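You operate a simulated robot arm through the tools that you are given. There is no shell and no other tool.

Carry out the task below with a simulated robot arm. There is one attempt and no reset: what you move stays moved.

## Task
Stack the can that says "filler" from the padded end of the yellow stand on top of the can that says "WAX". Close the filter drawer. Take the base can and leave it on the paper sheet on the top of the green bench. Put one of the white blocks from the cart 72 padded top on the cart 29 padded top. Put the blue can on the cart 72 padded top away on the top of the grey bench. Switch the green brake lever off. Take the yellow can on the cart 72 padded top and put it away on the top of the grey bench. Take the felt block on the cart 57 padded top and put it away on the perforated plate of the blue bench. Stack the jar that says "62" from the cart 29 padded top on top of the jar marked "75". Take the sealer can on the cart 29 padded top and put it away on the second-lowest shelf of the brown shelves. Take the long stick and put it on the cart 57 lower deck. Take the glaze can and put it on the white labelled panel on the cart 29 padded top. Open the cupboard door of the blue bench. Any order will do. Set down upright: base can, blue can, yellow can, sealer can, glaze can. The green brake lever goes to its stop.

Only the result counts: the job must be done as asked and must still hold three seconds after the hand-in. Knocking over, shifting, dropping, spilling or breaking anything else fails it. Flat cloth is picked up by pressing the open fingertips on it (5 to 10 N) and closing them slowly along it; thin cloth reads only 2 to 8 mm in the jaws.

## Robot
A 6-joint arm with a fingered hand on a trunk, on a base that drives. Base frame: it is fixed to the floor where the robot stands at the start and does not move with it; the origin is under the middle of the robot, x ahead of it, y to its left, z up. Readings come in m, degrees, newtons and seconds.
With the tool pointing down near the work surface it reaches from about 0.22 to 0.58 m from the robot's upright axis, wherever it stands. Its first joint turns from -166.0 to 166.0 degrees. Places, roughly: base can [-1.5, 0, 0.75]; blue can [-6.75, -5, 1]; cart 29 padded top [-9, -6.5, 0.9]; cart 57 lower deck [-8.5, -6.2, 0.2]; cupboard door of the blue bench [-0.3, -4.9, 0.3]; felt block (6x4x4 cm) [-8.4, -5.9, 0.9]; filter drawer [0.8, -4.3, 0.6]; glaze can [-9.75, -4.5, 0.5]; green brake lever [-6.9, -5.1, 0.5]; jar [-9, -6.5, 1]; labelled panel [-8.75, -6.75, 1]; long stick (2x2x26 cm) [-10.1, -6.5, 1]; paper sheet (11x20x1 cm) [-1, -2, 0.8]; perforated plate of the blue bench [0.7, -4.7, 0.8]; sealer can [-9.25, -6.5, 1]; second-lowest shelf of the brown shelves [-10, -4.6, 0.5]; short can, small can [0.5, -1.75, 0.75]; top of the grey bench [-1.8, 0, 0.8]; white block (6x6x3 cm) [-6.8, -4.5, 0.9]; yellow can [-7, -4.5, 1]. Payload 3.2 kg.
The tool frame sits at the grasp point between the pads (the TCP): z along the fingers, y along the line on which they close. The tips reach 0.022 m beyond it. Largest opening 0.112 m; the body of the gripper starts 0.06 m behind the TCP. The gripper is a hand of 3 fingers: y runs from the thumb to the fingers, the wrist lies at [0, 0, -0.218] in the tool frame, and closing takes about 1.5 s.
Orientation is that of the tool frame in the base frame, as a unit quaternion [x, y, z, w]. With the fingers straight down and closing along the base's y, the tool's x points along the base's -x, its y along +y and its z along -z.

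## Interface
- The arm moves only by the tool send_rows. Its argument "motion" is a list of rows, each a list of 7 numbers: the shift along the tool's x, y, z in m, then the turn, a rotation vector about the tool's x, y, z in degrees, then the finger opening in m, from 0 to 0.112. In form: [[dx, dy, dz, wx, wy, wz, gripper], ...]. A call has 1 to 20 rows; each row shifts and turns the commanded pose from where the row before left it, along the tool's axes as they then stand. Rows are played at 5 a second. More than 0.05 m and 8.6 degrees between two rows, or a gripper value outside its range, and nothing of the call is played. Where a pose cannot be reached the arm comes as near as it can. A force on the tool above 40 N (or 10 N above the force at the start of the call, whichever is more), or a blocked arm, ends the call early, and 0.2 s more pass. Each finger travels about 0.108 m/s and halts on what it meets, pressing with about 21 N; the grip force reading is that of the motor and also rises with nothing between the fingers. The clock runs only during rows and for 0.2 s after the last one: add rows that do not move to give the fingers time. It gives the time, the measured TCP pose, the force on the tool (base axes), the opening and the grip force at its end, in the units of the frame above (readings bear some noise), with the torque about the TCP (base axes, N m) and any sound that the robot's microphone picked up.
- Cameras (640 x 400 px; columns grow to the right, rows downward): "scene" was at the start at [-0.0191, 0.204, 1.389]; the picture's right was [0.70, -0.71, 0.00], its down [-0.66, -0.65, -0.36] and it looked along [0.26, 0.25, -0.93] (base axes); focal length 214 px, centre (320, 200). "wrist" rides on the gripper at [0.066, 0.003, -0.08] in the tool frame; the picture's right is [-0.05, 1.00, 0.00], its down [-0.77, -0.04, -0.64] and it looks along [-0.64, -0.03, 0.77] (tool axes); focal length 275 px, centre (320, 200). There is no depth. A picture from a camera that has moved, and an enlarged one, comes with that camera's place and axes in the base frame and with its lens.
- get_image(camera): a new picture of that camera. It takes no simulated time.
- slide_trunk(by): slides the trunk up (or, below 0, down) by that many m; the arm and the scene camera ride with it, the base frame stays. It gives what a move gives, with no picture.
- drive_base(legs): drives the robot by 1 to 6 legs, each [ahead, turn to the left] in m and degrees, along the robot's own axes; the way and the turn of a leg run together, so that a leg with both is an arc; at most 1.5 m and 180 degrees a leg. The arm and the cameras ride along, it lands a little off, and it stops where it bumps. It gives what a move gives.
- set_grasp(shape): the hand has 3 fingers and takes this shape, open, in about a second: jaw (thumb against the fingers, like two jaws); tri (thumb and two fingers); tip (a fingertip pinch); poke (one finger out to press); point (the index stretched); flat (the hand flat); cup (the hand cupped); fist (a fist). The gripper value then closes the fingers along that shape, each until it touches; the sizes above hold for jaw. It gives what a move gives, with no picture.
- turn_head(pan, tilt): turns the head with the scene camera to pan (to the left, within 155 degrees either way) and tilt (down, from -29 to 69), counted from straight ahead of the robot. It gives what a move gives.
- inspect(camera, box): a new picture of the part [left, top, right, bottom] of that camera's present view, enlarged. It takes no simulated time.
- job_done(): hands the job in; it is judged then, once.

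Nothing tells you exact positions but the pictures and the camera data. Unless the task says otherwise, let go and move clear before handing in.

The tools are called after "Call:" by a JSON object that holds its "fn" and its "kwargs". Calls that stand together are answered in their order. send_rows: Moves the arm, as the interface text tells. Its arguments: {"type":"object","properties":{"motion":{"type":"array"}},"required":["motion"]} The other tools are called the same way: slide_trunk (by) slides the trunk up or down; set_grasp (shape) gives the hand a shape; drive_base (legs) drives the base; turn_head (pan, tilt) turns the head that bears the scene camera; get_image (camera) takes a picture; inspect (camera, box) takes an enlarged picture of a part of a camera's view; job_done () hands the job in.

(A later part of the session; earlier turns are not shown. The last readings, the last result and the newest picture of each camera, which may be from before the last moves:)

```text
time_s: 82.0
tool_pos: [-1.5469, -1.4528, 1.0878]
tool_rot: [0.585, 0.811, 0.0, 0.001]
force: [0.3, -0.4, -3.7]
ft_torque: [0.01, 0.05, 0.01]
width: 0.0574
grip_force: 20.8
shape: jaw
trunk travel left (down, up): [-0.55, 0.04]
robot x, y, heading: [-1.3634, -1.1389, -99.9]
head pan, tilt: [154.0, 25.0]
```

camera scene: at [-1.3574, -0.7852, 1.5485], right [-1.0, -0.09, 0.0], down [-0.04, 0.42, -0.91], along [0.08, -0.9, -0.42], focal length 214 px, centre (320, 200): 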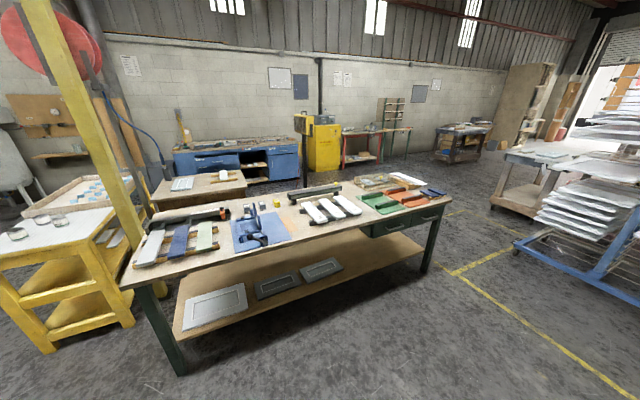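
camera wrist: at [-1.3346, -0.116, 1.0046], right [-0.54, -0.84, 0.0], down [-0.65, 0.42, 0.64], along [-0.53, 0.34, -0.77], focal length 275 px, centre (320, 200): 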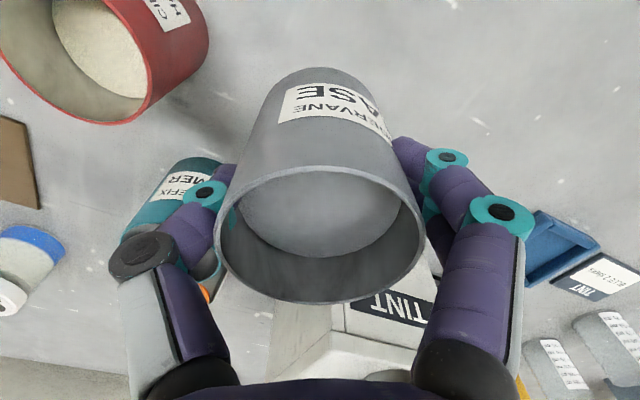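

I am in place before the green bench; now I turn to face it and look.

Call:
{"fn": "drive_base", "kwargs": {"legs": [[0, 39.4]]}}

Call:
{"fn": "turn_head", "kwargs": {"pan": 0, "tilt": 40}}

Call:
{"fn": "get_image", "kwargs": {"camera": "scene"}}

Call:
{"fn": "get_image", "kwargs": {"camera": "wrist"}}

```text
time_s: 84.3
tool_pos: [-1.3069, -1.4974, 1.0891]
tool_rot: [0.279, 0.96, 0.001, 0.0]
force: [-0.3, 0.6, -2.9]
ft_torque: [0.0, 0.03, -0.04]
width: 0.0574
grip_force: 20.8
shape: jaw
trunk travel left (down, up): [-0.55, 0.04]
robot x, y, heading: [-1.3592, -1.1391, -60.6]
head pan, tilt: [154.0, 25.0]
```

```text
time_s: 86.7
tool_pos: [-1.3065, -1.4972, 1.0887]
tool_rot: [0.278, 0.961, 0.001, 0.0]
force: [-0.5, -1.0, -4.2]
ft_torque: [0.01, -0.01, 0.01]
width: 0.057
grip_force: 21.0
shape: jaw
trunk travel left (down, up): [-0.55, 0.04]
robot x, y, heading: [-1.366, -1.1386, -61.0]
head pan, tilt: [0.0, 40.0]
```

```text
taken
camera scene: at [-1.2058, -1.0809, 1.5252], right [-0.87, -0.49, 0.0], down [-0.31, 0.56, -0.77], along [0.37, -0.67, -0.64], focal length 214 px, centre (320, 200)
```

scene: 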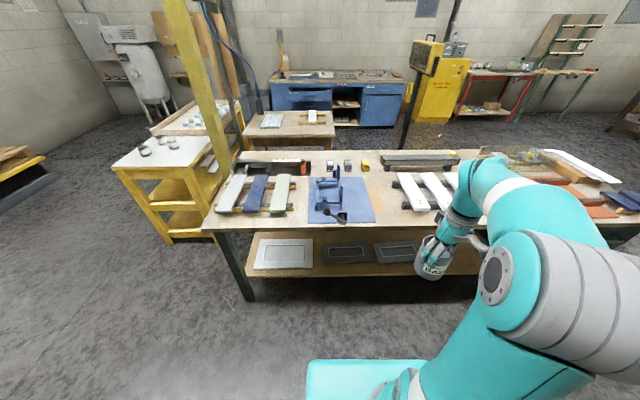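

```text
taken
camera wrist: at [-1.3606, -1.4593, 1.1696], right [0.57, 0.82, 0.0], down [0.63, -0.44, 0.64], along [0.52, -0.37, -0.77], focal length 275 px, centre (320, 200)
```

wrist: 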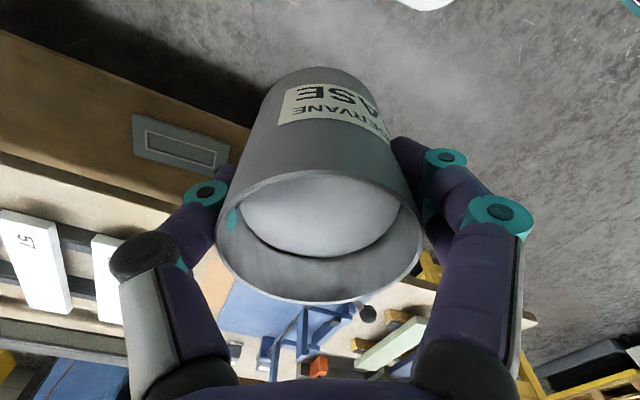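

Call:
{"fn": "inspect", "kwargs": {"camera": "scene", "box": [290, 140, 450, 240]}}

```text
4.00 times, centred on (370, 190) of scene
camera zoom: at [-1.2058, -1.0809, 1.5252], right [-0.87, -0.49, 0.0], down [-0.31, 0.56, -0.77], along [0.37, -0.67, -0.64], focal length 858 px, centre (120, 240)
```

zoom: 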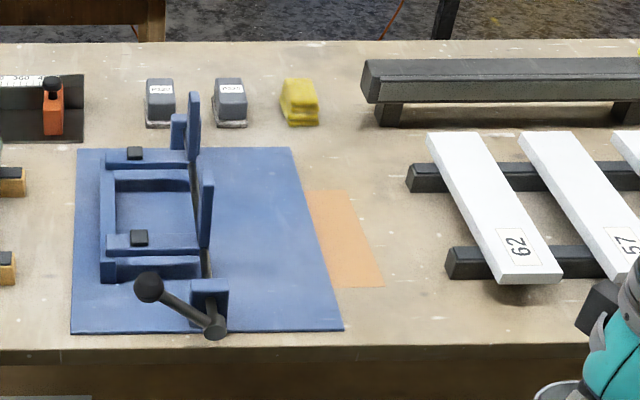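

The tan sheet lies partly against the blue pad, near [-1.06, -1.98], long side across the bench. I drive in toward the bench and look down on it more closely.

Call:
{"fn": "drive_base", "kwargs": {"legs": [[0.33, 0]]}}

Call:
{"fn": "turn_head", "kwargs": {"pan": 0, "tilt": 50}}

Call:
{"fn": "get_image", "kwargs": {"camera": "scene"}}

Call:
{"fn": "inspect", "kwargs": {"camera": "scene", "box": [280, 120, 440, 220]}}

```text
time_s: 88.8
tool_pos: [-1.1468, -1.7813, 1.0888]
tool_rot: [0.278, 0.961, 0.0, 0.001]
force: [0.2, -0.4, -2.8]
ft_torque: [0.01, 0.02, 0.01]
width: 0.0572
grip_force: 21.0
shape: jaw
trunk travel left (down, up): [-0.55, 0.04]
robot x, y, heading: [-1.2035, -1.422, -60.4]
head pan, tilt: [0.0, 40.0]
```

```text
time_s: 89.6
tool_pos: [-1.1468, -1.7807, 1.0899]
tool_rot: [0.278, 0.961, 0.001, 0.0]
force: [-0.3, 0.4, -3.2]
ft_torque: [0.04, 0.03, 0.02]
width: 0.0575
grip_force: 20.8
shape: jaw
trunk travel left (down, up): [-0.55, 0.04]
robot x, y, heading: [-1.205, -1.421, -60.6]
head pan, tilt: [0.0, 50.0]
```

```text
taken
camera scene: at [-1.0513, -1.3569, 1.511], right [-0.87, -0.49, 0.0], down [-0.38, 0.67, -0.64], along [0.32, -0.56, -0.77], focal length 214 px, centre (320, 200)
```

scene: 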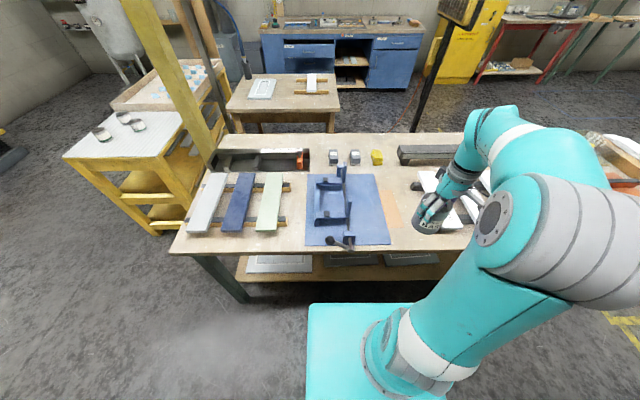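

```text
4.00 times, centred on (360, 170) of scene
camera zoom: at [-1.0513, -1.3569, 1.511], right [-0.87, -0.49, 0.0], down [-0.38, 0.67, -0.64], along [0.32, -0.56, -0.77], focal length 858 px, centre (160, 320)
```

zoom: 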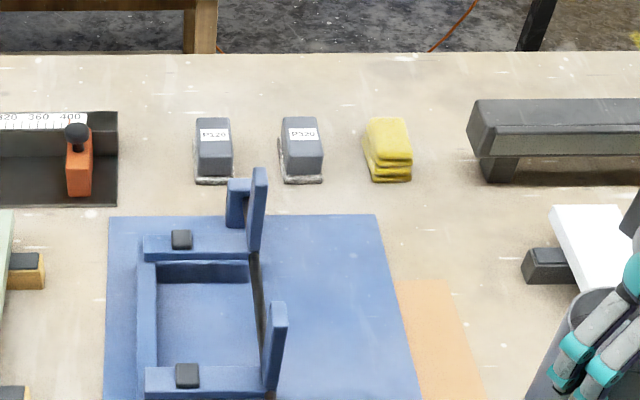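

Call:
{"fn": "inspect", "kwargs": {"camera": "scene", "box": [340, 170, 420, 250]}}

Call:
{"fn": "get_image", "kwargs": {"camera": "wrist"}}

```text
5.00 times, centred on (380, 210) of scene
camera zoom: at [-1.0513, -1.3569, 1.511], right [-0.87, -0.49, 0.0], down [-0.38, 0.67, -0.64], along [0.32, -0.56, -0.77], focal length 1072 px, centre (20, 150)
```

zoom: 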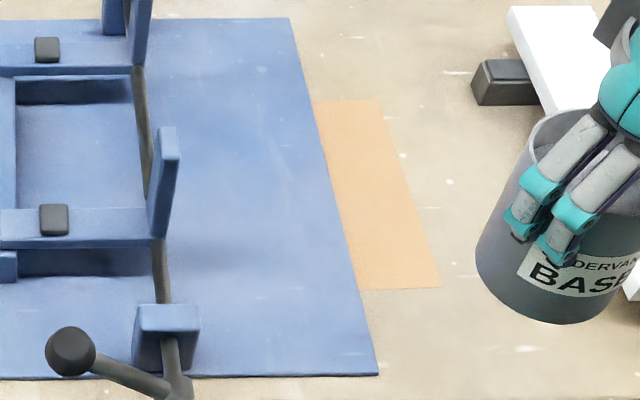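

```text
taken
camera wrist: at [-1.2005, -1.7429, 1.1695], right [0.57, 0.82, 0.0], down [0.63, -0.44, 0.64], along [0.52, -0.36, -0.77], focal length 275 px, centre (320, 200)
```

wrist: 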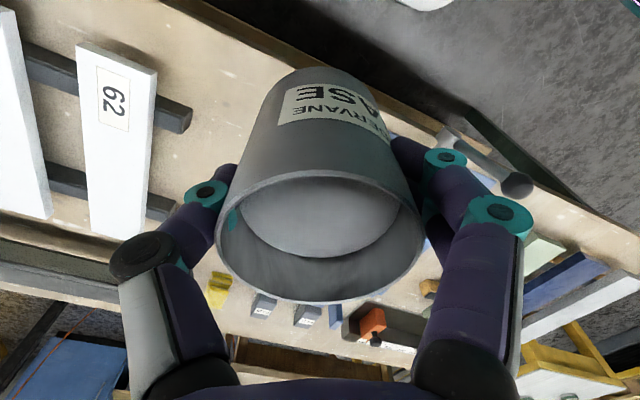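

The visible strip of the sheet is about 6 cm wide and 20 cm long, centred near [-1.032, -1.982]; I will set the can at about [-1.041, -1.987], just clear of the pad. It is slightly out of reach, so I creep 5 cm forward.

Call:
{"fn": "drive_base", "kwargs": {"legs": [[0.05, 0]]}}

Call:
{"fn": "inspect", "kwargs": {"camera": "scene", "box": [330, 180, 430, 260]}}

```text
time_s: 90.5
tool_pos: [-1.1222, -1.8253, 1.0878]
tool_rot: [0.278, 0.96, 0.0, -0.001]
force: [1.2, -0.5, -3.4]
ft_torque: [0.06, 0.06, 0.0]
width: 0.0574
grip_force: 21.2
shape: jaw
trunk travel left (down, up): [-0.55, 0.04]
robot x, y, heading: [-1.1789, -1.4681, -60.7]
head pan, tilt: [0.0, 50.0]
```

```text
5.00 times, centred on (380, 220) of scene
camera zoom: at [-1.0261, -1.4017, 1.511], right [-0.87, -0.49, 0.0], down [-0.38, 0.67, -0.64], along [0.31, -0.56, -0.77], focal length 1072 px, centre (20, 100)
```

zoom: 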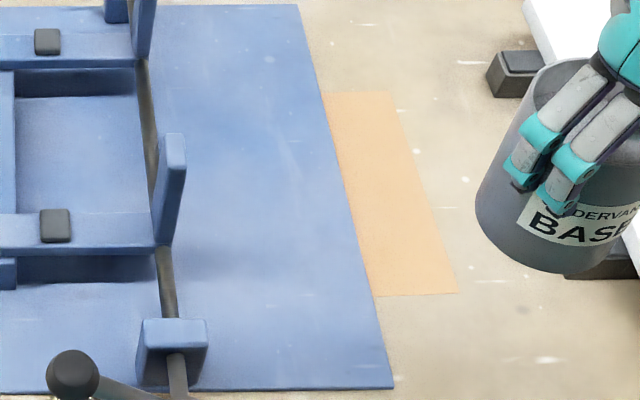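

I move the can over the free strip of the sheet and lower part way, then check alignment.

Call:
{"fn": "send_rows", "kwargs": {"motion": [[-0.03665, -0.0242, 0, 0, 0, 0, 0.05], [-0.03665, -0.0242, 0, 0, 0, 0, 0.05], [-0.03665, -0.0242, 0, 0, 0, 0, 0.05], [-0.03665, -0.0242, 0, 0, 0, 0, 0.05], [0, 0, 0.04, 0, 0, 0, 0.05], [0, 0, 0.04, 0, 0, 0, 0.05], [0, 0, 0.04, 0, 0, 0, 0.05], [0, 0, 0.03, 0, 0, 0, 0.05], [0, 0, 0, 0, 0, 0, 0.05]]}}

Call:
{"fn": "inspect", "kwargs": {"camera": "scene", "box": [330, 160, 450, 260]}}

Call:
{"fn": "get_image", "kwargs": {"camera": "wrist"}}

```text
time_s: 92.5
tool_pos: [-1.0514, -1.9863, 0.9383]
tool_rot: [0.277, 0.961, 0.0, 0.0]
force: [-0.1, 0.4, -3.2]
ft_torque: [0.04, -0.02, -0.01]
width: 0.0569
grip_force: 21.1
shape: jaw
trunk travel left (down, up): [-0.55, 0.04]
robot x, y, heading: [-1.1808, -1.4628, -61.0]
head pan, tilt: [0.0, 50.0]
```

```text
4.00 times, centred on (390, 210) of scene
camera zoom: at [-1.0267, -1.4007, 1.511], right [-0.87, -0.49, 0.0], down [-0.38, 0.67, -0.64], along [0.31, -0.56, -0.77], focal length 858 px, centre (40, 160)
```

zoom: 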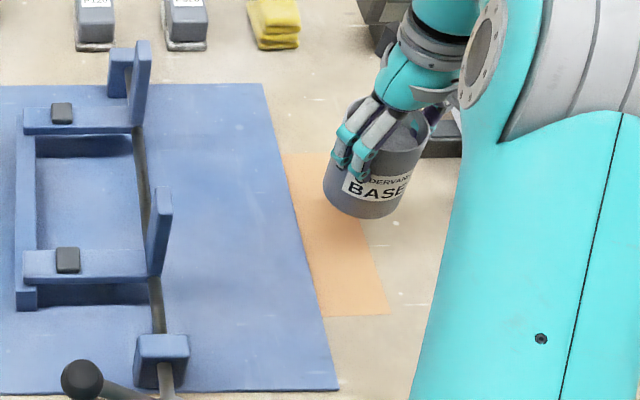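

```text
taken
camera wrist: at [-1.1062, -1.9487, 1.0177], right [0.57, 0.82, 0.0], down [0.63, -0.44, 0.64], along [0.52, -0.36, -0.77], focal length 275 px, centre (320, 200)
```

wrist: 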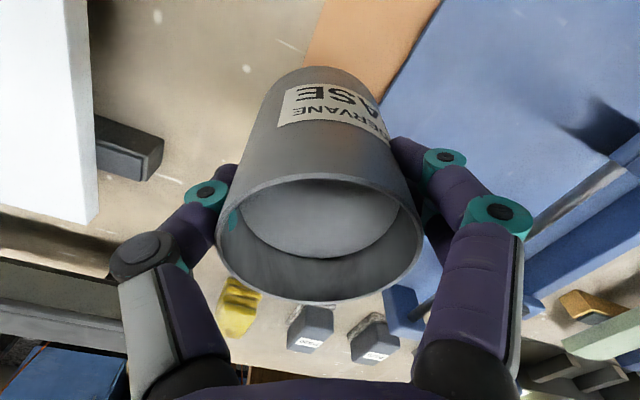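

Alignment looks right: about 4 mm clear of the pad. I lower until nearly touching and look again.

Call:
{"fn": "send_rows", "kwargs": {"motion": [[0, 0, 0.025, 0, 0, 0, 0.05], [0, 0, 0.025, 0, 0, 0, 0.05], [0, 0, 0, 0, 0, 0, 0.05]]}}

Call:
{"fn": "inspect", "kwargs": {"camera": "scene", "box": [350, 170, 430, 230]}}

```text
time_s: 93.3
tool_pos: [-1.0514, -1.9871, 0.8898]
tool_rot: [0.277, 0.961, 0.0, 0.001]
force: [0.4, 0.4, -4.6]
ft_torque: [0.01, 0.0, -0.02]
width: 0.0571
grip_force: 21.3
shape: jaw
trunk travel left (down, up): [-0.55, 0.04]
robot x, y, heading: [-1.1753, -1.4627, -60.4]
head pan, tilt: [0.0, 50.0]
```

```text
6.67 times, centred on (390, 200) of scene
camera zoom: at [-1.0267, -1.4007, 1.511], right [-0.87, -0.49, 0.0], down [-0.38, 0.67, -0.64], along [0.31, -0.56, -0.77], focal length 1430 px, centre (-147, 200)
```

zoom: 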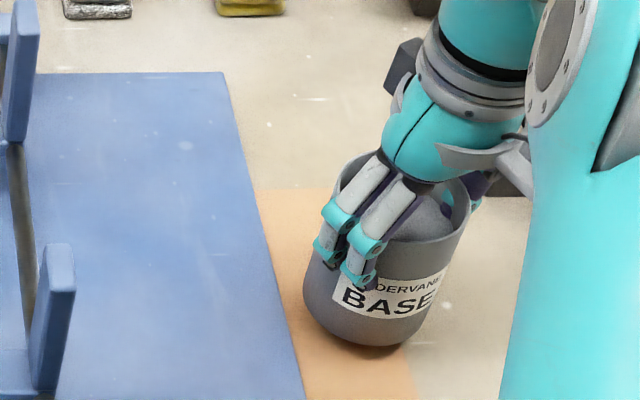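

The can is about 1.5 cm above the sheet. I lower in small steps to contact.

Call:
{"fn": "send_rows", "kwargs": {"motion": [[-0.001, 0.003, 0.004, 0, 0, 0, 0.05], [0, 0, 0.004, 0, 0, 0, 0.05], [0, 0, 0.003, 0, 0, 0, 0.05]]}}

Call:
{"fn": "send_rows", "kwargs": {"motion": [[0, 0, 0.002, 0, 0, 0, 0.05], [0, 0, 0.002, 0, 0, 0, 0.05]]}}

Call:
{"fn": "inspect", "kwargs": {"camera": "scene", "box": [350, 170, 430, 230]}}

```text
time_s: 94.1
tool_pos: [-1.0489, -1.9816, 0.8791]
tool_rot: [0.277, 0.961, 0.0, 0.001]
force: [0.5, 0.3, -3.2]
ft_torque: [0.04, 0.03, -0.01]
width: 0.0571
grip_force: 21.2
shape: jaw
trunk travel left (down, up): [-0.55, 0.04]
robot x, y, heading: [-1.18, -1.4671, -60.6]
head pan, tilt: [0.0, 50.0]
```

```text
time_s: 94.7
tool_pos: [-1.0489, -1.9814, 0.8763]
tool_rot: [0.277, 0.961, 0.0, 0.001]
force: [-1.0, 0.6, -1.7]
ft_torque: [0.0, 0.02, -0.02]
width: 0.0573
grip_force: 21.0
shape: jaw
trunk travel left (down, up): [-0.55, 0.04]
robot x, y, heading: [-1.1831, -1.467, -60.6]
head pan, tilt: [0.0, 50.0]
```

```text
6.67 times, centred on (390, 200) of scene
camera zoom: at [-1.0269, -1.4003, 1.511], right [-0.87, -0.49, 0.0], down [-0.38, 0.67, -0.64], along [0.31, -0.56, -0.77], focal length 1430 px, centre (-147, 200)
```

zoom: 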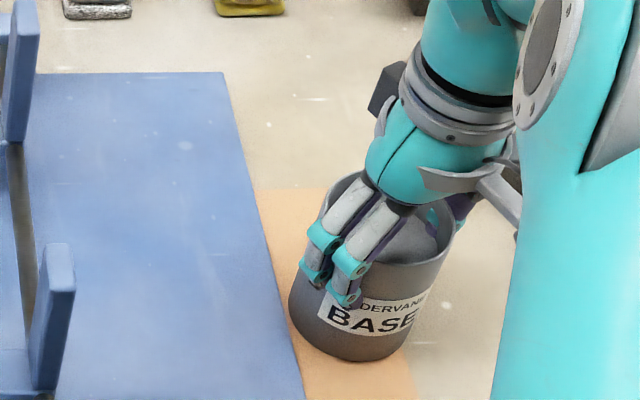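

Contact begins (weight halves). I press one more step and then release.

Call:
{"fn": "send_rows", "kwargs": {"motion": [[0, 0, 0.0015, 0, 0, 0, 0.05], [0, 0, 0.0, 0, 0, 0, 0.05]]}}

```text
time_s: 95.3
tool_pos: [-1.0496, -1.9817, 0.8746]
tool_rot: [0.278, 0.961, 0.0, 0.0]
force: [-0.7, -0.2, 3.0]
ft_torque: [-0.1, 0.0, -0.03]
width: 0.057
grip_force: 21.3
shape: jaw
trunk travel left (down, up): [-0.55, 0.04]
robot x, y, heading: [-1.1782, -1.4696, -60.7]
head pan, tilt: [0.0, 50.0]
```

The can now presses lightly on the sheet (+3 N). I open the fingers gently and check.

Call:
{"fn": "send_rows", "kwargs": {"motion": [[0, 0, 0, 0, 0, 0, 0.065], [0, 0, 0, 0, 0, 0, 0.08], [0, 0, 0, 0, 0, 0, 0.095], [0, 0, 0, 0, 0, 0, 0.112], [0, 0, 0, 0, 0, 0, 0.112], [0, 0, 0, 0, 0, 0, 0.112]]}}

Call:
{"fn": "inspect", "kwargs": {"camera": "scene", "box": [350, 170, 430, 230]}}

Call:
{"fn": "get_image", "kwargs": {"camera": "wrist"}}

```text
time_s: 96.7
tool_pos: [-1.0481, -1.9818, 0.8741]
tool_rot: [0.278, 0.961, 0.0, 0.0]
force: [-0.5, -0.5, 0.4]
ft_torque: [-0.02, -0.02, -0.01]
width: 0.112
grip_force: 0.1
shape: jaw
trunk travel left (down, up): [-0.55, 0.04]
robot x, y, heading: [-1.1808, -1.4637, -60.6]
head pan, tilt: [0.0, 50.0]
```

```text
6.67 times, centred on (390, 200) of scene
camera zoom: at [-1.0268, -1.4003, 1.511], right [-0.87, -0.49, 0.0], down [-0.38, 0.67, -0.64], along [0.31, -0.56, -0.77], focal length 1430 px, centre (-147, 200)
```

zoom: 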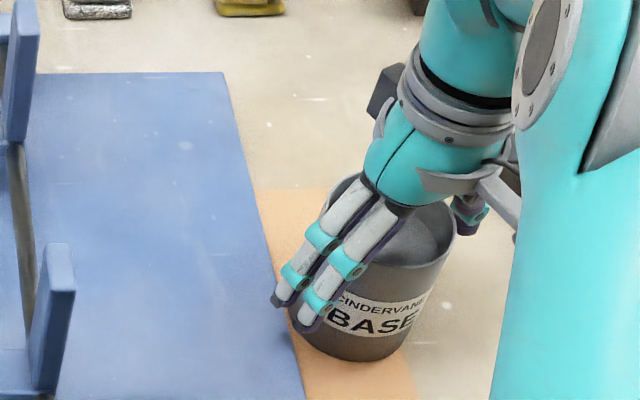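

```text
taken
camera wrist: at [-1.102, -1.9443, 0.9541], right [0.57, 0.82, 0.0], down [0.63, -0.44, 0.64], along [0.52, -0.36, -0.77], focal length 275 px, centre (320, 200)
```

wrist: 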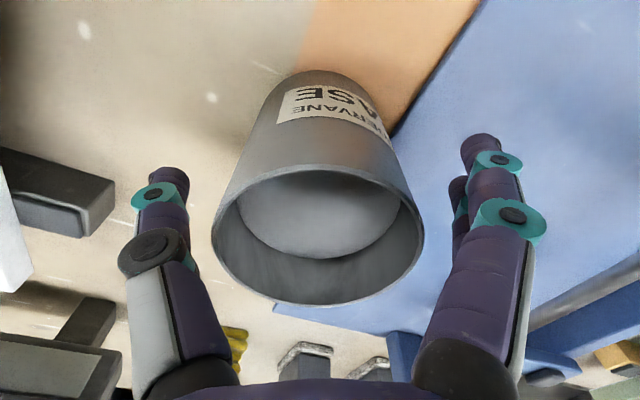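

The can stands free on the sheet. I lift straight up and check it from above.

Call:
{"fn": "send_rows", "kwargs": {"motion": [[0, 0, -0.03, 0, 0, 0, 0.112], [0, 0, -0.045, 0, 0, 0, 0.112], [0, 0, -0.045, 0, 0, 0, 0.112], [0, 0, -0.045, 0, 0, 0, 0.112], [0, 0, -0.045, 0, 0, 0, 0.112], [0.04, 0.025, 0, 0, 0, 0, 0.112], [0.04, 0.025, 0, 0, 0, 0, 0.112], [0.04, 0.025, 0, 0, 0, 0, 0.112], [0, 0, 0, 0, 0, 0, 0.112]]}}

Call:
{"fn": "get_image", "kwargs": {"camera": "wrist"}}

Call:
{"fn": "inspect", "kwargs": {"camera": "scene", "box": [330, 160, 430, 240]}}

```text
time_s: 98.7
tool_pos: [-1.1105, -1.8563, 1.0832]
tool_rot: [0.278, 0.961, 0.0, -0.001]
force: [0.4, -0.3, -0.5]
ft_torque: [0.0, 0.02, 0.03]
width: 0.112
grip_force: 0.1
shape: jaw
trunk travel left (down, up): [-0.55, 0.04]
robot x, y, heading: [-1.1777, -1.4678, -60.6]
head pan, tilt: [0.0, 50.0]
```

```text
taken
camera wrist: at [-1.1632, -1.8188, 1.164], right [0.57, 0.82, 0.0], down [0.63, -0.44, 0.64], along [0.52, -0.36, -0.77], focal length 275 px, centre (320, 200)
```

wrist: 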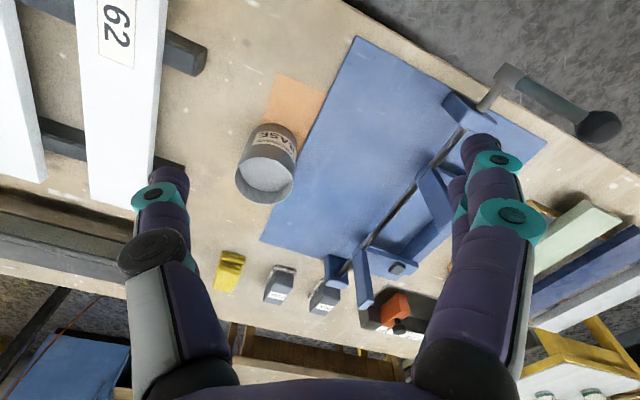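

```text
5.00 times, centred on (380, 200) of scene
camera zoom: at [-1.0268, -1.4005, 1.511], right [-0.87, -0.49, 0.0], down [-0.38, 0.67, -0.64], along [0.31, -0.56, -0.77], focal length 1072 px, centre (20, 200)
```

zoom: 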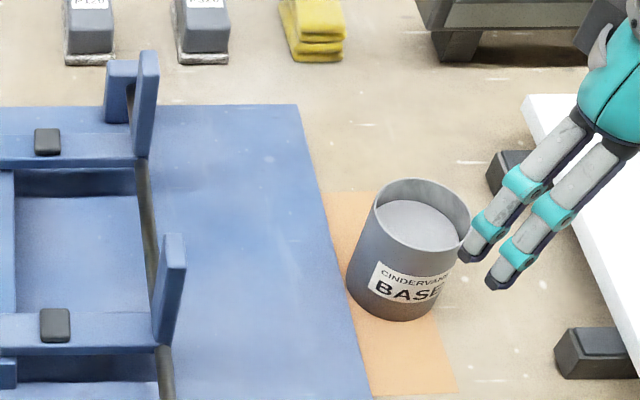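

The base can stands upright on the sheet. Next is the yellow stand: I back off and drive along the aisle toward it.

Call:
{"fn": "drive_base", "kwargs": {"legs": [[-0.55, 0], [0, 58.9]]}}

```text
time_s: 104.4
tool_pos: [-1.0793, -1.1278, 1.0829]
tool_rot: [-0.233, 0.972, 0.0, 0.0]
force: [-0.5, -0.4, 0.4]
ft_torque: [0.0, -0.03, 0.02]
width: 0.1121
grip_force: 0.1
shape: jaw
trunk travel left (down, up): [-0.55, 0.04]
robot x, y, heading: [-1.4514, -0.9907, -1.5]
head pan, tilt: [0.0, 50.0]
```

Call:
{"fn": "drive_base", "kwargs": {"legs": [[1.5, 0], [0.1, 0]]}}

Call:
{"fn": "turn_head", "kwargs": {"pan": -60, "tilt": 35}}

Call:
{"fn": "get_image", "kwargs": {"camera": "scene"}}

```text
time_s: 112.8
tool_pos: [0.5592, -1.151, 1.0839]
tool_rot: [-0.241, 0.97, -0.001, 0.0]
force: [0.3, -0.1, 0.0]
ft_torque: [-0.06, 0.05, -0.02]
width: 0.1121
grip_force: 0.2
shape: jaw
trunk travel left (down, up): [-0.55, 0.04]
robot x, y, heading: [0.1841, -1.0203, -0.4]
head pan, tilt: [0.0, 50.0]
```

```text
time_s: 114.1
tool_pos: [0.5574, -1.1525, 1.0835]
tool_rot: [-0.241, 0.971, 0.0, 0.0]
force: [0.9, -0.3, -0.1]
ft_torque: [-0.01, 0.04, 0.02]
width: 0.1118
grip_force: 0.1
shape: jaw
trunk travel left (down, up): [-0.55, 0.04]
robot x, y, heading: [0.1832, -1.0192, -0.5]
head pan, tilt: [-60.0, 35.0]
```

```text
taken
camera scene: at [0.1694, -0.93, 1.5327], right [-0.87, -0.49, 0.0], down [-0.28, 0.5, -0.82], along [0.4, -0.71, -0.57], focal length 214 px, centre (320, 200)
```

scene: 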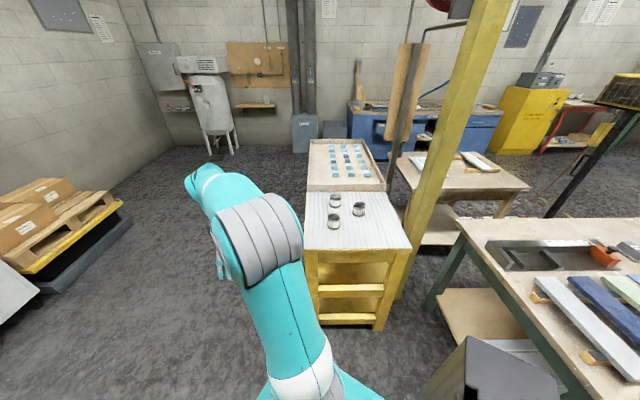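

Call:
{"fn": "inspect", "kwargs": {"camera": "scene", "box": [290, 170, 420, 260]}}

```text
4.44 times, centred on (355, 215) of scene
camera zoom: at [0.1694, -0.93, 1.5327], right [-0.87, -0.49, 0.0], down [-0.28, 0.5, -0.82], along [0.4, -0.71, -0.57], focal length 953 px, centre (164, 133)
```

zoom: 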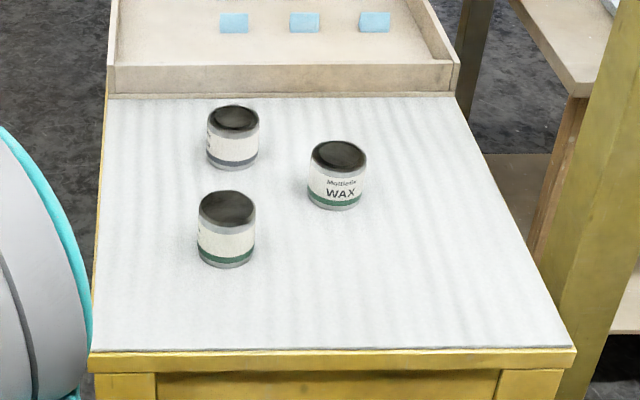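

Three cans stand on the white pad; the right one is WAX, the other two labels face away to the left. I drive half a metre on to read them.

Call:
{"fn": "drive_base", "kwargs": {"legs": [[0.6, 0]]}}

Call:
{"fn": "turn_head", "kwargs": {"pan": -105, "tilt": 35}}

Call:
{"fn": "get_image", "kwargs": {"camera": "scene"}}

```text
time_s: 117.4
tool_pos: [1.1502, -1.162, 1.0841]
tool_rot: [-0.237, 0.971, 0.001, 0.0]
force: [0.7, -0.8, 0.9]
ft_torque: [-0.02, -0.03, -0.04]
width: 0.1121
grip_force: 0.2
shape: jaw
trunk travel left (down, up): [-0.55, 0.04]
robot x, y, heading: [0.777, -1.0273, -0.8]
head pan, tilt: [-60.0, 35.0]
```

```text
time_s: 118.5
tool_pos: [1.151, -1.1628, 1.0827]
tool_rot: [-0.237, 0.971, 0.0, 0.001]
force: [0.0, -0.1, -0.4]
ft_torque: [-0.02, 0.01, -0.02]
width: 0.1119
grip_force: 0.2
shape: jaw
trunk travel left (down, up): [-0.55, 0.04]
robot x, y, heading: [0.7758, -1.0267, -0.9]
head pan, tilt: [-105.0, 35.0]
```

```text
taken
camera scene: at [0.6961, -0.9457, 1.5327], right [-0.96, 0.27, 0.0], down [0.16, 0.55, -0.82], along [-0.22, -0.79, -0.57], focal length 214 px, centre (320, 200)
```

scene: 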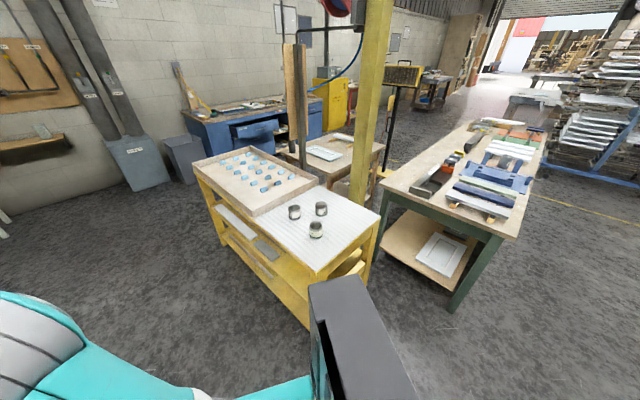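

Call:
{"fn": "inspect", "kwargs": {"camera": "scene", "box": [270, 185, 350, 245]}}

```text
6.67 times, centred on (310, 215) of scene
camera zoom: at [0.6961, -0.9457, 1.5327], right [-0.96, 0.27, 0.0], down [0.16, 0.55, -0.82], along [-0.22, -0.79, -0.57], focal length 1430 px, centre (387, 100)
```

zoom: 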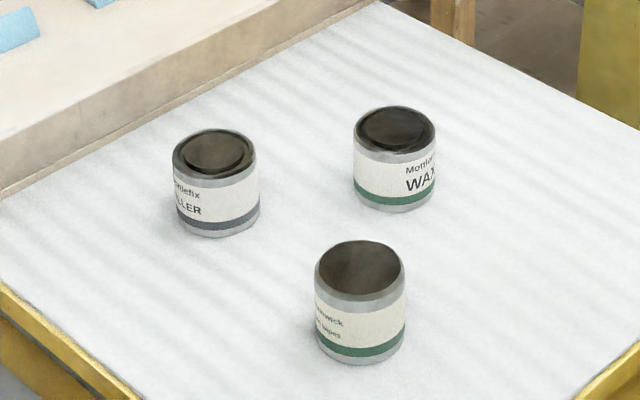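

The back-left can reads "…LLER" – the filler can, at about [0.584, -1.855]; WAX is at [0.437, -1.846] and the pad is at z≈0.78. Before planning my stance I test in free air how far the hand reaches at this height.

Call:
{"fn": "send_rows", "kwargs": {"motion": [[0, 0, 0.036, 0, 0, 0, 0.112], [0, 0, 0.036, 0, 0, 0, 0.112], [0, 0, 0.036, 0, 0, 0, 0.112], [0, 0, 0.036, 0, 0, 0, 0.112], [0, 0, 0.036, 0, 0, 0, 0.112], [-0.0355, -0.0184, 0, 0, 0, 0, 0.112], [-0.0355, -0.0184, 0, 0, 0, 0, 0.112], [-0.0355, -0.0184, 0, 0, 0, 0, 0.112], [-0.0355, -0.0184, 0, 0, 0, 0, 0.112], [-0.0355, -0.0184, 0, 0, 0, 0, 0.112], [-0.0178, -0.0092, 0, 0, 0, 0, 0.112], [-0.0178, -0.0092, 0, 0, 0, 0, 0.112], [-0.0178, -0.0092, 0, 0, 0, 0, 0.112], [-0.0178, -0.0092, 0, 0, 0, 0, 0.112], [-0.0178, -0.0092, 0, 0, 0, 0, 0.112], [-0.0178, -0.0092, 0, 0, 0, 0, 0.112], [-0.0178, -0.0092, 0, 0, 0, 0, 0.112]]}}

```text
time_s: 122.1
tool_pos: [1.3827, -1.1465, 0.8994]
tool_rot: [-0.238, 0.971, 0.0, -0.001]
force: [-0.3, 0.1, -0.3]
ft_torque: [0.02, 0.01, 0.01]
width: 0.1119
grip_force: 0.0
shape: jaw
out of reach, approached as far as the arm can: row 12, 13, 14, 15, 16, 17
trunk travel left (down, up): [-0.55, 0.04]
robot x, y, heading: [0.7796, -1.0285, -0.9]
head pan, tilt: [-105.0, 35.0]
```

Reach here is about 0.61 m. I draw the arm back in and drive round to the left long side of the stand.

Call:
{"fn": "send_rows", "kwargs": {"motion": [[0.04, 0.02, 0, 0, 0, 0, 0.112], [0.04, 0.02, 0, 0, 0, 0, 0.112], [0.04, 0.02, 0, 0, 0, 0, 0.112], [0.04, 0.02, 0, 0, 0, 0, 0.112], [0.04, 0.02, 0, 0, 0, 0, 0.112], [0, 0, -0.04, 0, 0, 0, 0.112], [0, 0, -0.04, 0, 0, 0, 0.112], [0, 0, -0.04, 0, 0, 0, 0.112], [0, 0, -0.04, 0, 0, 0, 0.112], [0, 0, -0.02, 0, 0, 0, 0.112], [0, 0, 0, 0, 0, 0, 0.112]]}}

Call:
{"fn": "drive_base", "kwargs": {"legs": [[0, -34.3], [0.547, 0], [0, -115]]}}

Call:
{"fn": "turn_head", "kwargs": {"pan": 0, "tilt": 40}}

Call:
{"fn": "get_image", "kwargs": {"camera": "scene"}}

```text
time_s: 124.5
tool_pos: [1.1613, -1.149, 1.0768]
tool_rot: [-0.238, 0.971, 0.001, 0.0]
force: [-0.5, -0.1, 0.6]
ft_torque: [-0.06, 0.03, 0.01]
width: 0.1119
grip_force: 0.2
shape: jaw
trunk travel left (down, up): [-0.55, 0.04]
robot x, y, heading: [0.7747, -1.03, -1.3]
head pan, tilt: [-105.0, 35.0]
```

```text
time_s: 133.9
tool_pos: [0.8221, -1.4617, 1.0769]
tool_rot: [0.858, 0.513, 0.0, 0.0]
force: [0.5, -1.2, -0.4]
ft_torque: [-0.04, -0.02, -0.02]
width: 0.1119
grip_force: 0.1
shape: jaw
trunk travel left (down, up): [-0.55, 0.04]
robot x, y, heading: [1.2093, -1.3496, -146.5]
head pan, tilt: [-105.0, 35.0]
```

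```text
time_s: 135.8
tool_pos: [0.823, -1.4635, 1.0775]
tool_rot: [0.858, 0.513, 0.0, 0.0]
force: [-0.6, 0.5, 0.6]
ft_torque: [-0.01, 0.02, 0.01]
width: 0.112
grip_force: 0.1
shape: jaw
trunk travel left (down, up): [-0.55, 0.04]
robot x, y, heading: [1.2107, -1.3507, -146.7]
head pan, tilt: [0.0, 40.0]
```

```text
taken
camera scene: at [1.2799, -1.5017, 1.5252], right [-0.55, 0.84, 0.0], down [0.54, 0.35, -0.77], along [-0.64, -0.42, -0.64], focal length 214 px, centre (320, 200)
```

scene: 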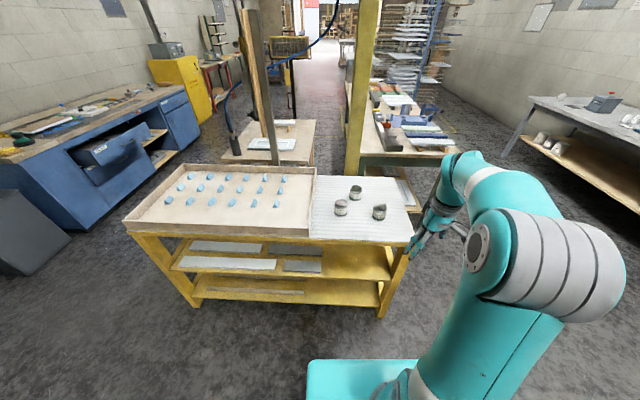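

The stand's shelf side is ahead. I straighten up and roll forward to about 0.29 m from its edge.

Call:
{"fn": "drive_base", "kwargs": {"legs": [[0, -4], [0.325, 0]]}}

Call:
{"fn": "turn_head", "kwargs": {"pan": 0, "tilt": 50}}

Call:
{"fn": "get_image", "kwargs": {"camera": "scene"}}

Call:
{"fn": "get_image", "kwargs": {"camera": "wrist"}}

```text
time_s: 138.4
tool_pos: [0.5209, -1.6027, 1.0777]
tool_rot: [0.875, 0.484, 0.0, 0.0]
force: [0.4, 0.5, 0.3]
ft_torque: [0.02, -0.02, -0.03]
width: 0.1118
grip_force: 0.0
shape: jaw
trunk travel left (down, up): [-0.55, 0.04]
robot x, y, heading: [0.9137, -1.5129, -150.3]
head pan, tilt: [0.0, 40.0]
```

```text
time_s: 139.2
tool_pos: [0.5219, -1.6019, 1.0769]
tool_rot: [0.875, 0.484, 0.0, -0.001]
force: [0.6, 0.5, -0.4]
ft_torque: [-0.02, 0.01, 0.01]
width: 0.112
grip_force: 0.1
shape: jaw
trunk travel left (down, up): [-0.55, 0.04]
robot x, y, heading: [0.9136, -1.517, -150.7]
head pan, tilt: [0.0, 50.0]
```

```text
taken
camera scene: at [0.9829, -1.6678, 1.511], right [-0.49, 0.87, 0.0], down [0.67, 0.38, -0.64], along [-0.56, -0.32, -0.77], focal length 214 px, centre (320, 200)
```

scene: 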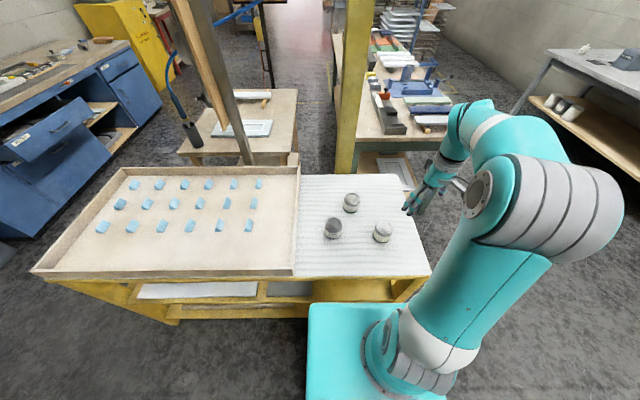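

```text
taken
camera wrist: at [0.56, -1.5479, 1.1578], right [0.82, -0.57, 0.0], down [-0.44, -0.63, 0.64], along [-0.36, -0.52, -0.77], focal length 275 px, centre (320, 200)
```

wrist: 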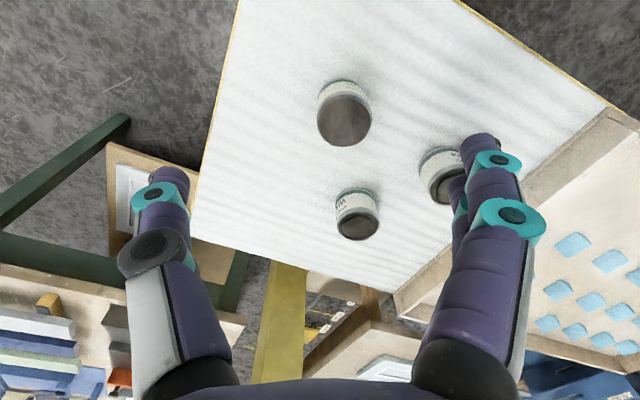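

Call:
{"fn": "inspect", "kwargs": {"camera": "scene", "box": [290, 170, 430, 260]}}

```text
4.44 times, centred on (360, 215) of scene
camera zoom: at [0.9829, -1.6678, 1.511], right [-0.49, 0.87, 0.0], down [0.67, 0.38, -0.64], along [-0.56, -0.32, -0.77], focal length 953 px, centre (142, 133)
```

zoom: 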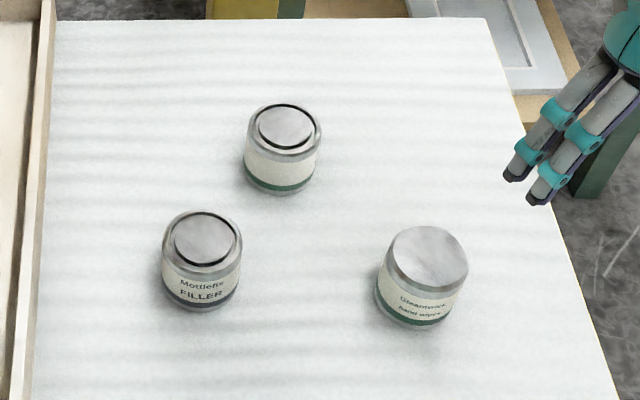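

FILLER is confirmed. I move above it at height and take a closer look with the wrist camera.

Call:
{"fn": "send_rows", "kwargs": {"motion": [[-0.0286, 0.0284, 0, 0, 0, 0, 0.112], [-0.0286, 0.0284, 0, 0, 0, 0, 0.112], [-0.0286, 0.0284, 0, 0, 0, 0, 0.112], [-0.0286, 0.0284, 0, 0, 0, 0, 0.112], [-0.0286, 0.0284, 0, 0, 0, 0, 0.112], [-0.0286, 0.0284, 0, 0, 0, 0, 0.112], [0, 0, 0.04, 0, 0, 0, 0.112], [0, 0, 0.04, 0, 0, 0, 0.112], [0, 0, 0, 0, 0, 0, 0.112]]}}

Call:
{"fn": "get_image", "kwargs": {"camera": "wrist"}}

Call:
{"fn": "get_image", "kwargs": {"camera": "scene"}}

```text
time_s: 141.2
tool_pos: [0.576, -1.84, 0.9979]
tool_rot: [0.875, 0.484, 0.0, 0.0]
force: [0.3, -0.2, 0.1]
ft_torque: [0.02, 0.01, 0.04]
width: 0.1121
grip_force: 0.0
shape: jaw
trunk travel left (down, up): [-0.55, 0.04]
robot x, y, heading: [0.9172, -1.5141, -150.6]
head pan, tilt: [0.0, 50.0]
```

```text
taken
camera wrist: at [0.6145, -1.785, 1.0787], right [0.82, -0.57, 0.0], down [-0.44, -0.63, 0.64], along [-0.36, -0.52, -0.77], focal length 275 px, centre (320, 200)
```

wrist: 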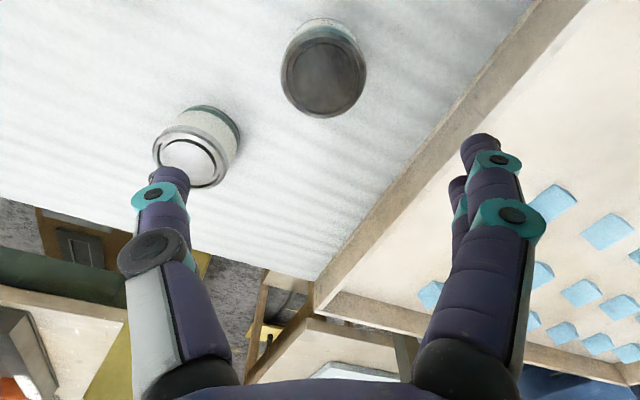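

```text
taken
camera scene: at [0.983, -1.6678, 1.511], right [-0.49, 0.87, 0.0], down [0.67, 0.38, -0.64], along [-0.56, -0.32, -0.77], focal length 214 px, centre (320, 200)
```

scene: 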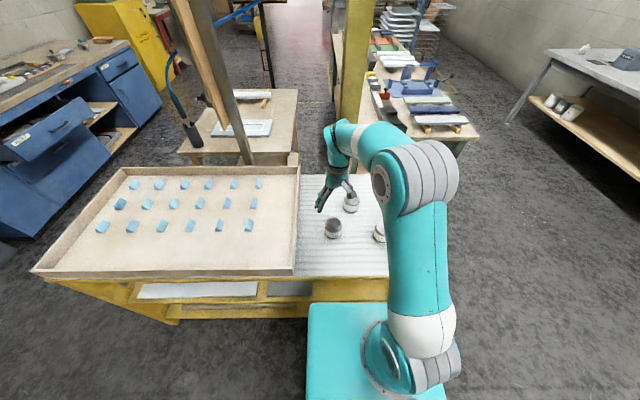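

The hand is centred above the filler can within a few mm. I lower around it.

Call:
{"fn": "send_rows", "kwargs": {"motion": [[0.002, 0.003, 0.04, 0, 0, 0, 0.112], [0, 0, 0.04, 0, 0, 0, 0.112], [0, 0, 0.04, 0, 0, 0, 0.112], [0, 0, 0.03, 0, 0, 0, 0.112], [0, 0, 0.02, 0, 0, 0, 0.112], [0, 0, 0, 0, 0, 0, 0.112]]}}

Call:
{"fn": "get_image", "kwargs": {"camera": "wrist"}}

Call:
{"fn": "inspect", "kwargs": {"camera": "scene", "box": [290, 170, 430, 260]}}

```text
time_s: 142.6
tool_pos: [0.5786, -1.8376, 0.8282]
tool_rot: [0.875, 0.484, 0.0, 0.0]
force: [1.1, 0.5, 0.5]
ft_torque: [-0.03, -0.04, -0.02]
width: 0.1121
grip_force: 0.0
shape: jaw
trunk travel left (down, up): [-0.55, 0.04]
robot x, y, heading: [0.9158, -1.5127, -150.7]
head pan, tilt: [0.0, 50.0]
```

```text
taken
camera wrist: at [0.6177, -1.7835, 0.9098], right [0.82, -0.57, 0.0], down [-0.44, -0.63, 0.64], along [-0.36, -0.52, -0.77], focal length 275 px, centre (320, 200)
```

wrist: 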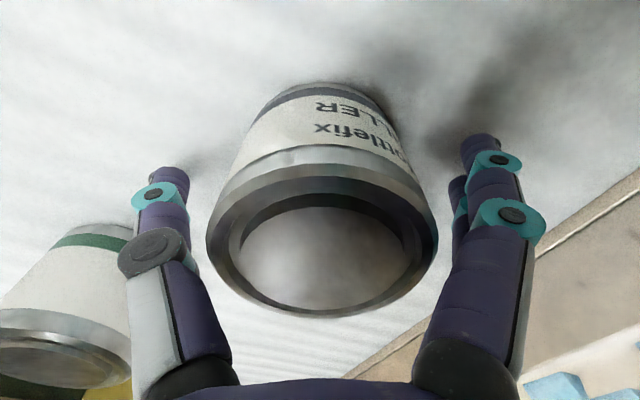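

```text
4.44 times, centred on (360, 215) of scene
camera zoom: at [0.983, -1.6678, 1.511], right [-0.49, 0.87, 0.0], down [0.67, 0.38, -0.64], along [-0.56, -0.32, -0.77], focal length 953 px, centre (142, 133)
```

zoom: 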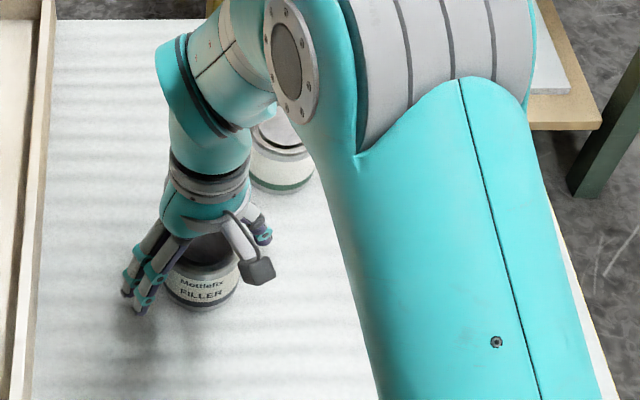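

The can is between the fingers. I close on it.

Call:
{"fn": "send_rows", "kwargs": {"motion": [[0, 0, 0, 0, 0, 0, 0.09], [0, 0, 0, 0, 0, 0, 0.075], [0, 0, 0, 0, 0, 0, 0.06], [0, 0, 0, 0, 0, 0, 0.05], [0, 0, 0, 0, 0, 0, 0.045], [0, 0, 0, 0, 0, 0, 0.045], [0, 0, 0, 0, 0, 0, 0.045]]}}

Call:
{"fn": "send_rows", "kwargs": {"motion": [[0, 0, -0.015, 0, 0, 0, 0.045], [0, 0, -0.02, 0, 0, 0, 0.045], [0, 0, 0, 0, 0, 0, 0.045]]}}

Call:
{"fn": "get_image", "kwargs": {"camera": "wrist"}}

```text
time_s: 144.2
tool_pos: [0.5797, -1.8377, 0.8291]
tool_rot: [0.875, 0.484, 0.0, 0.0]
force: [0.1, 0.7, 0.1]
ft_torque: [-0.01, -0.01, -0.01]
width: 0.0581
grip_force: 21.0
shape: jaw
trunk travel left (down, up): [-0.55, 0.04]
robot x, y, heading: [0.9145, -1.517, -150.4]
head pan, tilt: [0.0, 50.0]
```

```text
time_s: 144.9
tool_pos: [0.5785, -1.8393, 0.8643]
tool_rot: [0.875, 0.485, -0.001, 0.0]
force: [-0.4, -0.3, -2.8]
ft_torque: [0.01, -0.01, -0.01]
width: 0.0583
grip_force: 21.0
shape: jaw
trunk travel left (down, up): [-0.55, 0.04]
robot x, y, heading: [0.914, -1.5143, -150.5]
head pan, tilt: [0.0, 50.0]
```

```text
taken
camera wrist: at [0.6167, -1.785, 0.9451], right [0.82, -0.57, 0.0], down [-0.44, -0.63, 0.64], along [-0.36, -0.52, -0.77], focal length 275 px, centre (320, 200)
```

wrist: 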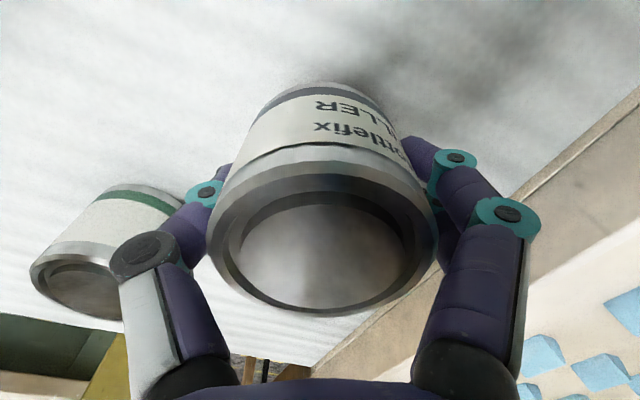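

Filler is held. WAX's centre relative to it works out at about [0.4325, -1.828]. I raise, move over WAX and check before lowering.

Call:
{"fn": "send_rows", "kwargs": {"motion": [[0, 0, -0.035, 0, 0, 0, 0.045], [0, 0, -0.035, 0, 0, 0, 0.045], [0, 0, -0.03, 0, 0, 0, 0.045], [-0.01705, -0.0324, 0, 0, 0, 0, 0.045], [-0.01705, -0.0324, 0, 0, 0, 0, 0.045], [-0.01705, -0.0324, 0, 0, 0, 0, 0.045], [-0.01705, -0.0324, 0, 0, 0, 0, 0.045], [0, 0, 0, 0, 0, 0, 0.045]]}}

Call:
{"fn": "get_image", "kwargs": {"camera": "wrist"}}

Call:
{"fn": "inspect", "kwargs": {"camera": "scene", "box": [290, 150, 430, 240]}}

```text
time_s: 146.8
tool_pos: [0.4306, -1.8264, 0.9609]
tool_rot: [0.875, 0.484, 0.0, 0.0]
force: [-0.3, -1.1, -2.4]
ft_torque: [-0.03, 0.01, 0.01]
width: 0.0585
grip_force: 21.3
shape: jaw
trunk travel left (down, up): [-0.55, 0.04]
robot x, y, heading: [0.9143, -1.5152, -150.6]
head pan, tilt: [0.0, 50.0]
```

```text
taken
camera wrist: at [0.4693, -1.7723, 1.0413], right [0.82, -0.57, 0.0], down [-0.44, -0.63, 0.64], along [-0.36, -0.52, -0.77], focal length 275 px, centre (320, 200)
```

wrist: 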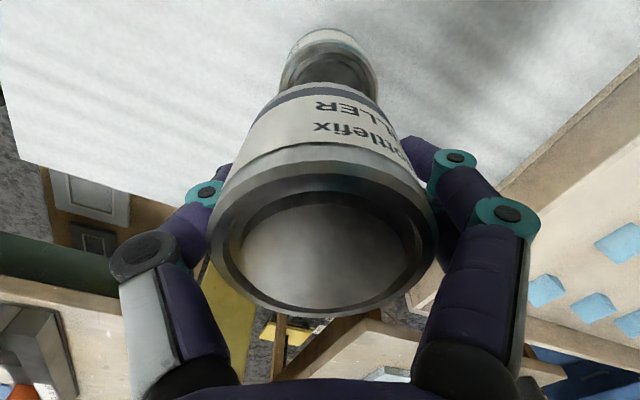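

```text
4.44 times, centred on (360, 195) of scene
camera zoom: at [0.9829, -1.6679, 1.511], right [-0.49, 0.87, 0.0], down [0.67, 0.38, -0.64], along [-0.56, -0.32, -0.77], focal length 953 px, centre (142, 222)
```

zoom: 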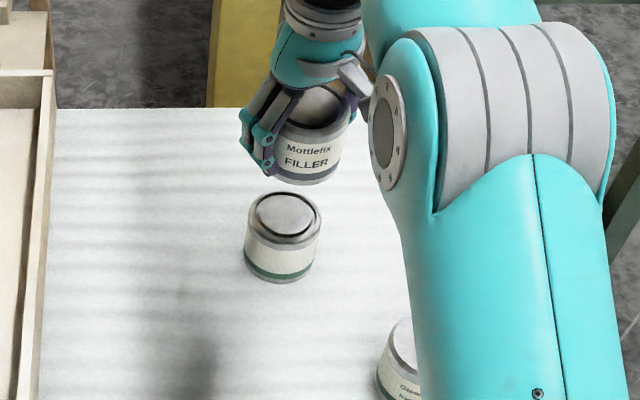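

Call:
{"fn": "inspect", "kwargs": {"camera": "wrist", "box": [250, 10, 410, 110]}}

Call:
{"fn": "inspect", "kwargs": {"camera": "scene", "box": [335, 160, 375, 220]}}

```text
4.00 times, centred on (330, 60) of wrist
camera zoom: at [0.4693, -1.7723, 1.0413], right [0.82, -0.57, 0.0], down [-0.44, -0.63, 0.64], along [-0.36, -0.52, -0.77], focal length 1101 px, centre (280, 760)
```

zoom: 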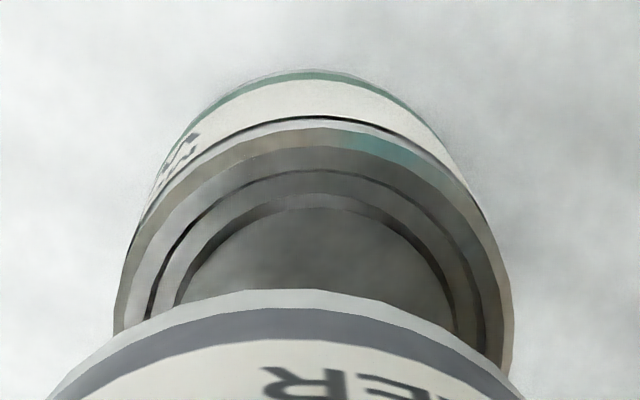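

```text
6.67 times, centred on (355, 190) of scene
camera zoom: at [0.9829, -1.6679, 1.511], right [-0.49, 0.87, 0.0], down [0.67, 0.38, -0.64], along [-0.56, -0.32, -0.77], focal length 1430 px, centre (87, 267)
```

zoom: 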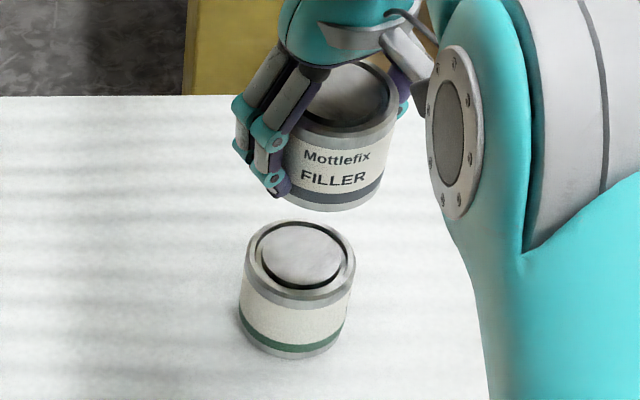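

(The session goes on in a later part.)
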